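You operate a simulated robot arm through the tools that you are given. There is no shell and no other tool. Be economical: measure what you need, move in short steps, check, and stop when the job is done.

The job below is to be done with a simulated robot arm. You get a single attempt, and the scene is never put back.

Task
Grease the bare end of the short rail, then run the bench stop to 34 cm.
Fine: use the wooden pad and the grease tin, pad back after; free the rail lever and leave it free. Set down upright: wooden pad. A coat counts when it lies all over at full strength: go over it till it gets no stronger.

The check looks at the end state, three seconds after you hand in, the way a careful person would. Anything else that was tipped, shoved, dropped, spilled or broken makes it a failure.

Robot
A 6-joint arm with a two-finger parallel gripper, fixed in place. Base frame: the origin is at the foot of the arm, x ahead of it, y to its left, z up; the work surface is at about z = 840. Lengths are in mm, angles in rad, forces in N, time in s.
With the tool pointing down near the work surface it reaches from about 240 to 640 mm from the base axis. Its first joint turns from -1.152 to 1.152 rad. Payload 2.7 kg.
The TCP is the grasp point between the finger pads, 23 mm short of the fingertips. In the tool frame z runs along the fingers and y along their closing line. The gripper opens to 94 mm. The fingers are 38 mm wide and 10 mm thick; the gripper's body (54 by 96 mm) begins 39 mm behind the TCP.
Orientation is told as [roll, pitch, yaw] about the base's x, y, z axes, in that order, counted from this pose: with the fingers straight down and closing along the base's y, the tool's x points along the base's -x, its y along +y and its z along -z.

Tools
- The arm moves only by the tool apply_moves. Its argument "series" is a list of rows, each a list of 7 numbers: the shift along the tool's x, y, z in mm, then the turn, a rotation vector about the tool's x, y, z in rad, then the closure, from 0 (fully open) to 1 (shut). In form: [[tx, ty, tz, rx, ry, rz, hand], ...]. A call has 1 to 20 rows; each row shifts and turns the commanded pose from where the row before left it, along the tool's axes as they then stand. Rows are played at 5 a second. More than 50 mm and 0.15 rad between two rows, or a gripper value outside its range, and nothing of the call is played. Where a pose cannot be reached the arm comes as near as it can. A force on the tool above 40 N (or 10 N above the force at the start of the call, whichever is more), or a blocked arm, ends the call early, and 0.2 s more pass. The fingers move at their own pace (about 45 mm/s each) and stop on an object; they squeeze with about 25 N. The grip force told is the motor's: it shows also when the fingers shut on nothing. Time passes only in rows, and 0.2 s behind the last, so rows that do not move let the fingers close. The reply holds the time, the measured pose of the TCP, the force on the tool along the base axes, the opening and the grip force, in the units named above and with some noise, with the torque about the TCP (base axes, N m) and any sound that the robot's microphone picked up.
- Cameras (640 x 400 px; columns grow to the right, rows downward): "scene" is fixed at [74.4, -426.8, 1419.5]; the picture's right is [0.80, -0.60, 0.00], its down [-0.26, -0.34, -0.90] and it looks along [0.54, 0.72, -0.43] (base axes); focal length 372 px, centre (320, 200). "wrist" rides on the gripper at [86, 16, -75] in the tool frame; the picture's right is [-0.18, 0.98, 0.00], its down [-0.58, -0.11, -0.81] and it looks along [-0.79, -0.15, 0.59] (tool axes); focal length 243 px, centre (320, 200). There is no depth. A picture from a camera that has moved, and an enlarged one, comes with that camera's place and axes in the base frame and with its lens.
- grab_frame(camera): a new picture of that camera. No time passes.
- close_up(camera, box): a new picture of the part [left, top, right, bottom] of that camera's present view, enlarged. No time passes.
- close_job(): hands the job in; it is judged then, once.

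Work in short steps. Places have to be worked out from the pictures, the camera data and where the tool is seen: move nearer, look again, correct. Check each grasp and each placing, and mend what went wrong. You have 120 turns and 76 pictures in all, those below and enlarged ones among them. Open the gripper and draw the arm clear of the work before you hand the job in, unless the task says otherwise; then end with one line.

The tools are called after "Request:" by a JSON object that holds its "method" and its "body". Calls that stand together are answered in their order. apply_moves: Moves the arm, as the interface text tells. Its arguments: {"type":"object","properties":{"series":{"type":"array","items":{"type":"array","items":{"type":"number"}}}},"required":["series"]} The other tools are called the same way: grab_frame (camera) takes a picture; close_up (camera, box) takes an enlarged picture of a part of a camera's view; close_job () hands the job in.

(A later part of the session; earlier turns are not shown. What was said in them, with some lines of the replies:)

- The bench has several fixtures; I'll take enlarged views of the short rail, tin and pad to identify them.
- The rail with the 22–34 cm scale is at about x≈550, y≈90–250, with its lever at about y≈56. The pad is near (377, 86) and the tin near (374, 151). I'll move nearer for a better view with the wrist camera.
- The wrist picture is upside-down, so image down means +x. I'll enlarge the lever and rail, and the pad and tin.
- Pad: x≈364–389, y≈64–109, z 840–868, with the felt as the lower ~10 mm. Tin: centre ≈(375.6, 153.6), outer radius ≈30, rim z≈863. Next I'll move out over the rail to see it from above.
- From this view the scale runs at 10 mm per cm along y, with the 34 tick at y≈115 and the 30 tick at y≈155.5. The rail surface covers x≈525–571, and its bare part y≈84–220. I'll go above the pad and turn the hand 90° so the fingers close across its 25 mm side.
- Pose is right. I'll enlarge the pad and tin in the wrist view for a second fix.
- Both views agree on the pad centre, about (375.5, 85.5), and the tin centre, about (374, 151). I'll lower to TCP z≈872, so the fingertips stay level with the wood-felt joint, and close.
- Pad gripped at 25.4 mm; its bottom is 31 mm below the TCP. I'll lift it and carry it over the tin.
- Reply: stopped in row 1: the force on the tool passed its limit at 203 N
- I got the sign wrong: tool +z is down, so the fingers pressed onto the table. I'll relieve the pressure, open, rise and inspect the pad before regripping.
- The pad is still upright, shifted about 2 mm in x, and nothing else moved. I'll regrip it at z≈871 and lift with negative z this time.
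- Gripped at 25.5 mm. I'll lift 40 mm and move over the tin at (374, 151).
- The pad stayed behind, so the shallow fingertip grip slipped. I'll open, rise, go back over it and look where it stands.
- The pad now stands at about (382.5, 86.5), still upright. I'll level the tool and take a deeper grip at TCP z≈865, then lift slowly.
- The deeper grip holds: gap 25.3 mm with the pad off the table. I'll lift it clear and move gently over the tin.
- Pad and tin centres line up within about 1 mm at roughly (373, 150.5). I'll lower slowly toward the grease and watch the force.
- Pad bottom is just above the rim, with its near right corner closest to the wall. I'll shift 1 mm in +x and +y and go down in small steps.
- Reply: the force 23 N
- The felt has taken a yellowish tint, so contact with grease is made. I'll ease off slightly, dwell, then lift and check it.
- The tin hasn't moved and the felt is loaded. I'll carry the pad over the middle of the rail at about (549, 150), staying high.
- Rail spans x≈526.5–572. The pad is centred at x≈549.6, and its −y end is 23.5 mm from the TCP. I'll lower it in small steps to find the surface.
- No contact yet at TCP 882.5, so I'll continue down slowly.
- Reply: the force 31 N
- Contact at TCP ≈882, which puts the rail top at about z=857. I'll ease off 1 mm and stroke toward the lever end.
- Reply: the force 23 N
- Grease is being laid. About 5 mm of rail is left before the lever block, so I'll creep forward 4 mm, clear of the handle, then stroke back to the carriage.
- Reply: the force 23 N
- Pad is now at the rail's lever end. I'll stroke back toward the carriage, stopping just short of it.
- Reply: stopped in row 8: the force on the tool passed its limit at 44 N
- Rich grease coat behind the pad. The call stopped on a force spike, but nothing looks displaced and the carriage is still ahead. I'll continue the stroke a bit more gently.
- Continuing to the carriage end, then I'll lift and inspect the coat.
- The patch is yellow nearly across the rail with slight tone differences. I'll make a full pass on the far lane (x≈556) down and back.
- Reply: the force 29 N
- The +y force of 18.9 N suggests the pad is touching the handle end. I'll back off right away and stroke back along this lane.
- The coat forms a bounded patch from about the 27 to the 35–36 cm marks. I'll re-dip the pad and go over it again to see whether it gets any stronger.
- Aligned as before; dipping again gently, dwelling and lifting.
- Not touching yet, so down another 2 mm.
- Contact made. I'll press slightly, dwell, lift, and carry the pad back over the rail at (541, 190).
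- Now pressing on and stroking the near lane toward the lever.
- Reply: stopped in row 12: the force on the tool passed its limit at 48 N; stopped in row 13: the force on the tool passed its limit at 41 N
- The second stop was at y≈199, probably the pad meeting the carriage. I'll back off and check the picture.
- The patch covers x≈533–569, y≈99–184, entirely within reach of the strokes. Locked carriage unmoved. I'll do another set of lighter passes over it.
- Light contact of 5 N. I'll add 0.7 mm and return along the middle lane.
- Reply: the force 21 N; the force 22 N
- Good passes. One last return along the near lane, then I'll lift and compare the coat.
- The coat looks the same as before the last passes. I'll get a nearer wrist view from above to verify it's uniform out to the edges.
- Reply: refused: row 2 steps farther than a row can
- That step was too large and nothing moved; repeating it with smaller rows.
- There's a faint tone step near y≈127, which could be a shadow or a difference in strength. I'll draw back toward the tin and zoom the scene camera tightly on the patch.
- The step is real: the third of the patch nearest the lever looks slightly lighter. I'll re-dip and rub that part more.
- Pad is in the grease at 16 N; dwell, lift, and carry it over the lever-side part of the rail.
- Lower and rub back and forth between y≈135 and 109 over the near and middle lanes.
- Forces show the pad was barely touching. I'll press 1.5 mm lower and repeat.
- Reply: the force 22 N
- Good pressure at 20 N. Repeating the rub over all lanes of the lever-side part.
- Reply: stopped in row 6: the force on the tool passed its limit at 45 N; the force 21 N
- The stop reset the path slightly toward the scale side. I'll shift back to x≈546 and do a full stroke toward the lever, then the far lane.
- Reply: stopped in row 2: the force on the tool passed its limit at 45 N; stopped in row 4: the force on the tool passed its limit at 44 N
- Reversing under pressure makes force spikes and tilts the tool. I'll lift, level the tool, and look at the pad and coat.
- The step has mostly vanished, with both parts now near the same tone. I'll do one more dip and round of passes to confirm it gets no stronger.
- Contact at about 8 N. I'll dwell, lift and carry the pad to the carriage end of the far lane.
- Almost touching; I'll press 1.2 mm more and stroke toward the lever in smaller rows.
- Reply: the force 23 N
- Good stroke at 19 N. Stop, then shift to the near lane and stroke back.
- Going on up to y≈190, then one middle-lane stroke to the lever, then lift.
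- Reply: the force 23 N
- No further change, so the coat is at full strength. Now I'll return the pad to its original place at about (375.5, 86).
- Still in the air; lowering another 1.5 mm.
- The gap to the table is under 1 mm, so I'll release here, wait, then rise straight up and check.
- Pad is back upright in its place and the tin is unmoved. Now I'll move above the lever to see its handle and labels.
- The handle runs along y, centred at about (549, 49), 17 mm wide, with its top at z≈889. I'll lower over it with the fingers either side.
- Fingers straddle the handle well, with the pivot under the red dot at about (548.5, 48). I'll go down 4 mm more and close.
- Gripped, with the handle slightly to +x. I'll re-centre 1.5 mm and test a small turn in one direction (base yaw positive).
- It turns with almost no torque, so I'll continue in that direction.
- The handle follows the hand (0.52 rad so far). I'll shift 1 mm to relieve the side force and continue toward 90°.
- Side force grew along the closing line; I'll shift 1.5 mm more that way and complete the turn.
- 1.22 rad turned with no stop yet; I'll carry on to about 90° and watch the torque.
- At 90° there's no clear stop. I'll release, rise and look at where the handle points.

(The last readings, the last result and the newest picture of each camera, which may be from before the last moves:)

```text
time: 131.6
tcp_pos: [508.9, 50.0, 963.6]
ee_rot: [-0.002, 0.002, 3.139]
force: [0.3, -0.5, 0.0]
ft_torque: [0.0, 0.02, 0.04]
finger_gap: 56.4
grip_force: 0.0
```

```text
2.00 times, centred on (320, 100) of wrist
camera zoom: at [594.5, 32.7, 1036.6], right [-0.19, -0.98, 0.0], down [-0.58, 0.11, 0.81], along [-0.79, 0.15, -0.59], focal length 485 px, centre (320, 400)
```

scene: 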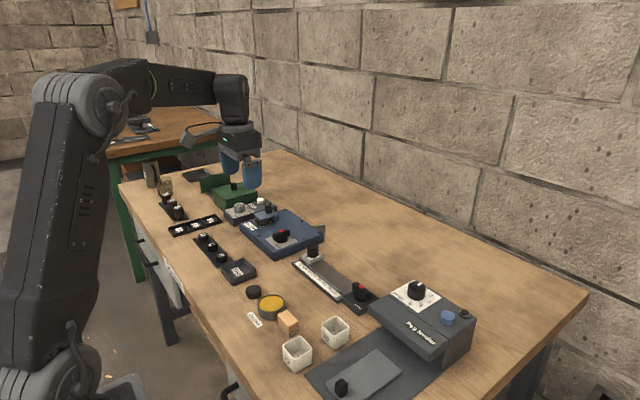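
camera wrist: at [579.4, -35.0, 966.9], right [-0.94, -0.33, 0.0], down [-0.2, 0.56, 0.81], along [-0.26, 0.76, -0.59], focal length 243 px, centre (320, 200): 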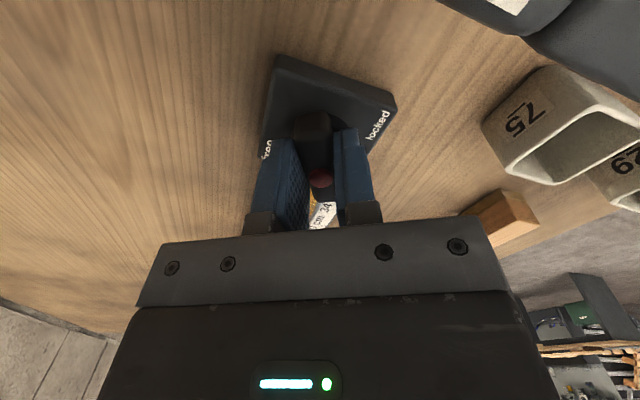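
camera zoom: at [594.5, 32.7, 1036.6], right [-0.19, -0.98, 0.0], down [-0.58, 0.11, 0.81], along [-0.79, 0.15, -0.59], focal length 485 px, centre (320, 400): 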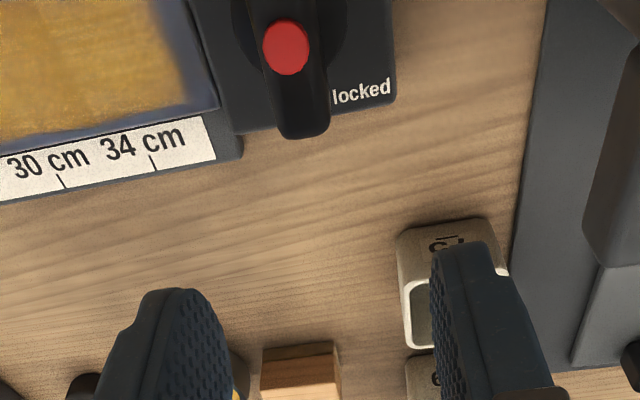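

The handle now lies along x, a clear quarter-turn. I'll go to the carriage knob near (551, 238) and then test whether the stop slides.

Request:
{"method": "apply_moves", "body": {"series": [[8.4, -37.6, 0, 0, 0, 0, 0.4], [8.4, -37.6, 0, 0, 0, 0, 0.4], [8.4, -37.6, 0, 0, 0, 0, 0.4], [8.4, -37.6, 0, 0, 0, 0, 0.4], [8.4, -37.6, 0, 0, 0, 0, 0.4], [0, 0, 25, 0, 0, 0, 0.4], [0, 0, 0, 0, 0, 0, 0.4]]}}

Request:
{"method": "close_up", "body": {"camera": "wrist", "box": [180, 0, 460, 200]}}

Request:
{"method": "close_up", "body": {"camera": "scene", "box": [260, 190, 380, 290]}}

```text
time: 133.2
tcp_pos: [551.3, 238.2, 937.8]
ee_rot: [-0.002, 0.001, 3.138]
force: [0.4, 0.0, -0.4]
ft_torque: [-0.04, -0.03, 0.01]
finger_gap: 56.4
grip_force: 0.1
```

```text
2.00 times, centred on (320, 100) of wrist
camera zoom: at [637.0, 221.8, 1012.1], right [-0.19, -0.98, 0.0], down [-0.58, 0.11, 0.81], along [-0.79, 0.15, -0.59], focal length 485 px, centre (320, 400)
```

zoom: 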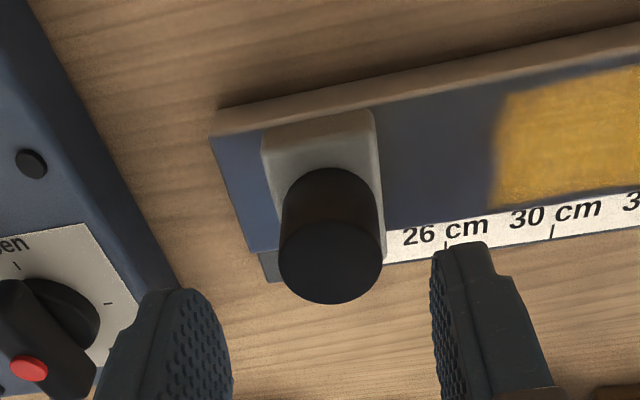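

```text
4.00 times, centred on (320, 240) of scene
camera zoom: at [74.4, -426.8, 1419.5], right [0.8, -0.6, 0.0], down [-0.26, -0.34, -0.9], along [0.54, 0.72, -0.43], focal length 1488 px, centre (320, 40)
```

zoom: 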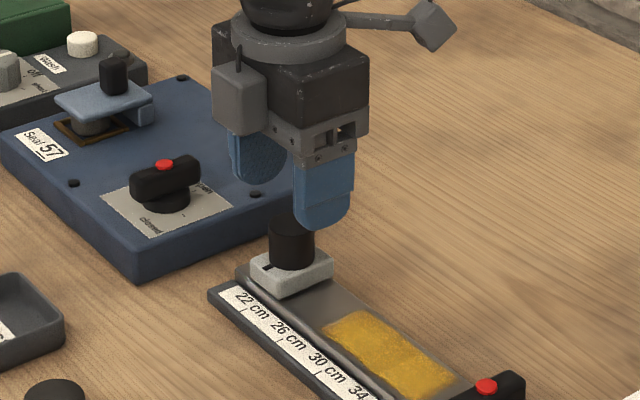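

Knob is about 27 mm in diameter near (555, 235), top z≈908. I'll centre on it, lower to TCP z≈897 and close.

Request:
{"method": "apply_moves", "body": {"series": [[3, 2.5, 15, 0, 0, 0, 0.4], [0, 0, 15, 0, 0, 0, 0.4], [0, 0, 11, 0, 0, 0, 0.4], [0, 0, 0, 0, 0, 0, 0.4], [0, 0, 0, 0, 0, 0, 0.6], [0, 0, 0, 0, 0, 0, 0.8], [0, 0, 0, 0, 0, 0, 1], [0, 0, 0, 0, 0, 0, 1]]}}

```text
time: 135.0
tcp_pos: [552.8, 236.1, 897.1]
ee_rot: [0.0, 0.0, 3.14]
force: [-0.1, -4.0, -0.2]
ft_torque: [-0.19, 0.05, 0.76]
finger_gap: 33.6
grip_force: 45.0
```

Gripped at 33.6 mm and well centred at y≈236. I'll test a small slide of 6 mm toward the lever.

Request:
{"method": "apply_moves", "body": {"series": [[0, 2, 0, 0, 0, 0, 1], [0, 2, 0, 0, 0, 0, 1], [0, 2, 0, 0, 0, 0, 1], [0, 0, 0, 0, 0, 0, 1]]}}

Request:
{"method": "close_up", "body": {"camera": "scene", "box": [290, 220, 380, 290]}}

```text
time: 136.0
tcp_pos: [554.0, 228.4, 898.0]
ee_rot: [-0.003, 0.0, 3.139]
force: [-1.7, 1.1, -5.5]
ft_torque: [0.39, -1.03, 0.9]
finger_gap: 33.8
grip_force: 44.9
```

```text
5.71 times, centred on (335, 255) of scene
camera zoom: at [74.4, -426.8, 1419.6], right [0.8, -0.6, 0.0], down [-0.26, -0.34, -0.9], along [0.54, 0.72, -0.43], focal length 2125 px, centre (234, -114)
```

zoom: 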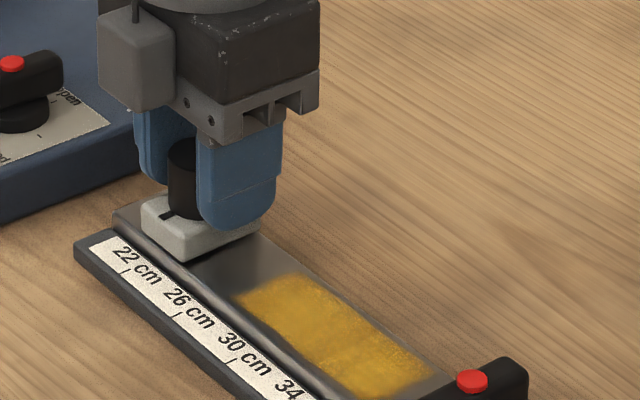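

The stop slides freely, so the lever is free. I'll run it toward 34 cm, stopping a few mm short.

Request:
{"method": "apply_moves", "body": {"series": [[0, 5, 0, 0, 0, 0, 1], [0, 9, 0, 0, 0, 0, 1], [0, 9, 0, 0, 0, 0, 1], [0, 9, 0, 0, 0, 0, 1], [0, 9, 0, 0, 0, 0, 1], [0, 9, 0, 0, 0, 0, 1], [0, 9, 0, 0, 0, 0, 1], [0, 9, 0, 0, 0, 0, 1], [0, 9, 0, 0, 0, 0, 1], [0, 9, 0, 0, 0, 0, 1], [0, 9, 0, 0, 0, 0, 1], [0, 9, 0, 0, 0, 0, 1], [0, 5, 0, 0, 0, 0, 1], [0, 0, 0, 0, 0, 0, 1]]}}

Request:
{"method": "close_up", "body": {"camera": "scene", "box": [310, 240, 380, 300]}}

Request:
{"method": "close_up", "body": {"camera": "wrist", "box": [200, 0, 440, 200]}}

```text
time: 139.0
tcp_pos: [553.6, 119.4, 898.1]
ee_rot: [-0.001, 0.003, 3.138]
force: [1.3, 0.8, -4.0]
ft_torque: [0.21, -0.01, 0.73]
finger_gap: 33.7
grip_force: 45.0
```

```text
6.67 times, centred on (345, 270) of scene
camera zoom: at [74.5, -426.8, 1419.5], right [0.8, -0.6, 0.0], down [-0.26, -0.34, -0.9], along [0.54, 0.72, -0.43], focal length 2479 px, centre (153, -267)
```

zoom: 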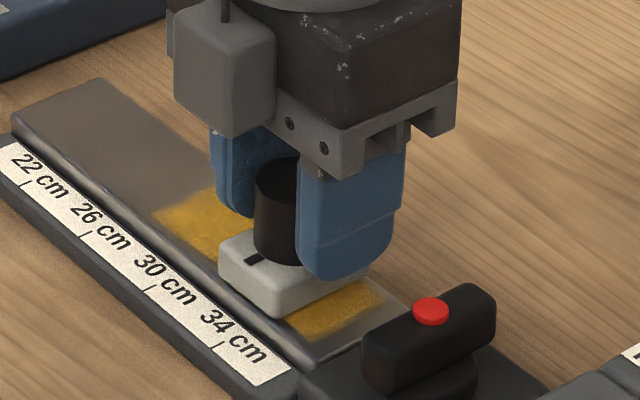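

```text
2.00 times, centred on (320, 100) of wrist
camera zoom: at [639.4, 104.2, 971.4], right [-0.19, -0.98, 0.0], down [-0.58, 0.11, 0.81], along [-0.79, 0.15, -0.59], focal length 485 px, centre (320, 400)
```

zoom: 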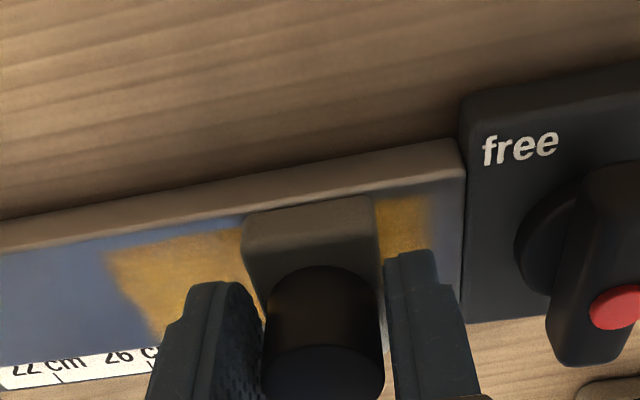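

The index mark is still short of 34, by roughly 7–10 mm judging by the picture. I'll move 5 mm more, then release and look from the scale side.

Request:
{"method": "apply_moves", "body": {"series": [[0, 2.5, 0, 0, 0, 0, 1], [0, 2.5, 0, 0, 0, 0, 1], [0, 0, 0, 0, 0, 0, 1], [0, 0, 0, 0, 0, 0, 0.8], [0, 0, 0, 0, 0, 0, 0.5], [0, 0, 0, 0, 0, 0, 0.3], [0, 0, 0, 0, 0, 0, 0.3], [0, 0, -35, 0, 0, 0, 0.3], [0, 0, -40, 0, 0, 0, 0.3], [0, 0, 0, 0, 0, 0, 0.3]]}}

Request:
{"method": "apply_moves", "body": {"series": [[0, 0, 0, 0, 0, 0.149, 0.3], [0, 0, 0, 0, 0, 0.149, 0.3], [0, 0, 0, 0, 0, 0.149, 0.3], [0, 0, 0, 0, 0, 0.149, 0.3], [0, 0, 0, 0, 0, 0.149, 0.3], [0, 0, 0, 0, 0, 0.149, 0.3], [0, 0, 0, 0, 0, 0.149, 0.3], [0, 0, 0, 0, 0, 0.149, 0.3], [0, 0, 0, 0, 0, 0.149, 0.3], [0, 0, 0, 0, 0, 0.149, 0.3], [0, 0, 0, 0, 0, 0.149, 0.3]]}}

Request:
{"method": "apply_moves", "body": {"series": [[0, 0, 0, 0, 0, 0.149, 0.3], [0, 0, 0, 0, 0, 0.149, 0.3], [0, 0, 0, 0, 0, 0.149, 0.3], [0, 0, 0, 0, 0, 0.149, 0.3], [0, 0, 0, 0, 0, 0.149, 0.3], [0, 0, 0, 0, 0, 0.149, 0.3], [0, 0, 0, 0, 0, 0.149, 0.3], [0, 0, 0, 0, 0, 0.149, 0.3], [0, 0, 0, 0, 0, 0.149, 0.3], [0, 0, 0, 0, 0, 0.149, 0.3], [0, 0, 0, 0, 0, 0, 0.3]]}}

```text
time: 141.2
tcp_pos: [553.8, 116.2, 972.2]
ee_rot: [-0.002, 0.001, 3.138]
force: [-0.5, -0.1, 0.2]
ft_torque: [0.0, 0.01, -0.01]
finger_gap: 65.7
grip_force: 0.0
```

```text
time: 143.6
tcp_pos: [552.9, 114.0, 971.7]
ee_rot: [-0.001, -0.002, 1.495]
force: [0.6, -0.5, 0.4]
ft_torque: [0.0, -0.01, 0.03]
finger_gap: 65.7
grip_force: 0.1
```

```text
time: 146.0
tcp_pos: [552.9, 115.5, 972.0]
ee_rot: [0.002, 0.0, 0.004]
force: [0.7, 0.5, -0.1]
ft_torque: [0.02, 0.01, 0.01]
finger_gap: 65.9
grip_force: 0.0
```

Now viewing from the scale side; I'll place the camera level with the mark in y to avoid parallax.

Request:
{"method": "apply_moves", "body": {"series": [[33, -14, 0, 0, 0, 0, 0.3], [0, 0, 0, 0, 0, 0, 0.3]]}}

Request:
{"method": "close_up", "body": {"camera": "wrist", "box": [240, 0, 440, 130]}}

```text
time: 146.6
tcp_pos: [518.7, 101.5, 972.3]
ee_rot: [0.002, -0.001, 0.008]
force: [0.4, 0.3, 0.0]
ft_torque: [-0.01, 0.05, -0.01]
finger_gap: 65.7
grip_force: 0.1
```

```text
3.08 times, centred on (340, 65) of wrist
camera zoom: at [433.0, 116.6, 1046.0], right [0.18, 0.98, 0.0], down [0.58, -0.11, 0.81], along [0.79, -0.14, -0.59], focal length 746 px, centre (258, 615)
```

zoom: 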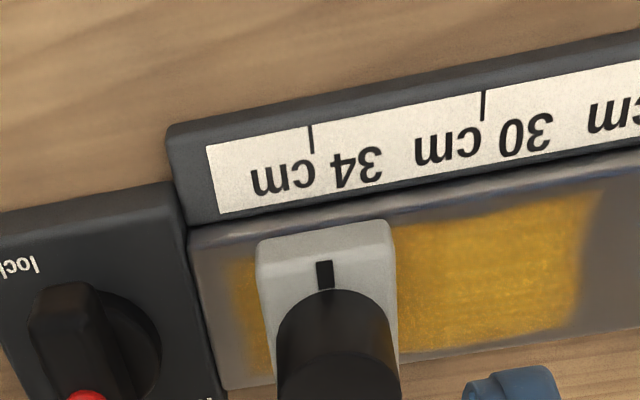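

The mark sits at y≈115.3 against the 34 tick at 115.7, so the stop is at 34 cm within about 0.5 mm. I'll open the gripper, draw the arm clear and do a final check.

Request:
{"method": "apply_moves", "body": {"series": [[10, 10, -40, 0, 0, 0, 0], [15, 25, -35, 0, 0, 0, 0], [20, 30, -25, 0, 0, 0, 0], [20, 30, -25, 0, 0, 0, 0], [20, 30, -20, 0, 0, 0, 0], [20, 30, -10, 0, 0, 0, 0], [20, 20, 0, 0, 0, 0, 0], [0, 0, 0, 0, 0, 0, 0]]}}

Request:
{"method": "grab_frame", "body": {"camera": "scene"}}

Request:
{"method": "close_up", "body": {"camera": "scene", "box": [240, 220, 400, 340]}}

Request:
{"method": "close_up", "body": {"camera": "scene", "box": [310, 250, 380, 310]}}

```text
time: 148.4
tcp_pos: [393.2, 275.5, 1128.9]
ee_rot: [0.001, -0.001, 0.007]
force: [-0.5, 0.4, -0.2]
ft_torque: [-0.02, 0.02, 0.0]
finger_gap: 94.0
grip_force: 0.0
```

```text
10 pictures are left
```

scene: 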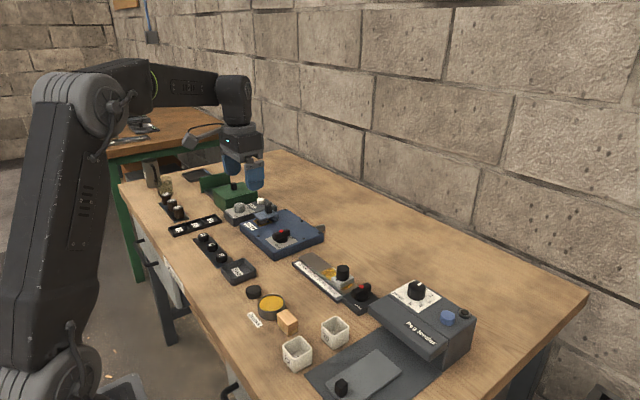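

```text
3.33 times, centred on (320, 280) of scene
camera zoom: at [74.4, -426.8, 1419.5], right [0.8, -0.6, 0.0], down [-0.26, -0.34, -0.9], along [0.54, 0.72, -0.43], focal length 1240 px, centre (320, -67)
```

zoom: 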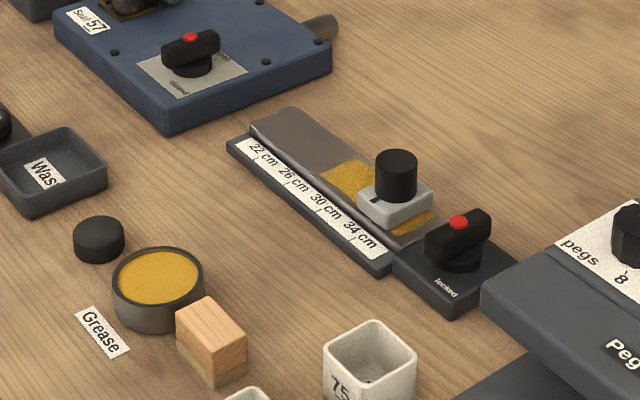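

```text
6.67 times, centred on (345, 280) of scene
camera zoom: at [74.4, -426.8, 1419.5], right [0.8, -0.6, 0.0], down [-0.26, -0.34, -0.9], along [0.54, 0.72, -0.43], focal length 2479 px, centre (153, -333)
```

zoom: 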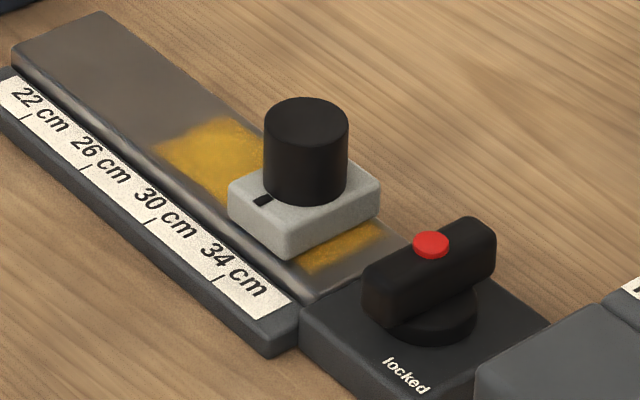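

All checks agree: the projected mark meets the 34 tick, the lever is on free, the pad stands upright in its place, and everything else is undisturbed. Handing in.

Request:
{"method": "close_job", "body": {}}

```text
The job is handed in.
```

The bare end of the short rail is greased until it got no stronger, the bench stop is at 34 cm to within about 0.5 mm, the rail lever is left free, and the wooden pad is back upright in its place.
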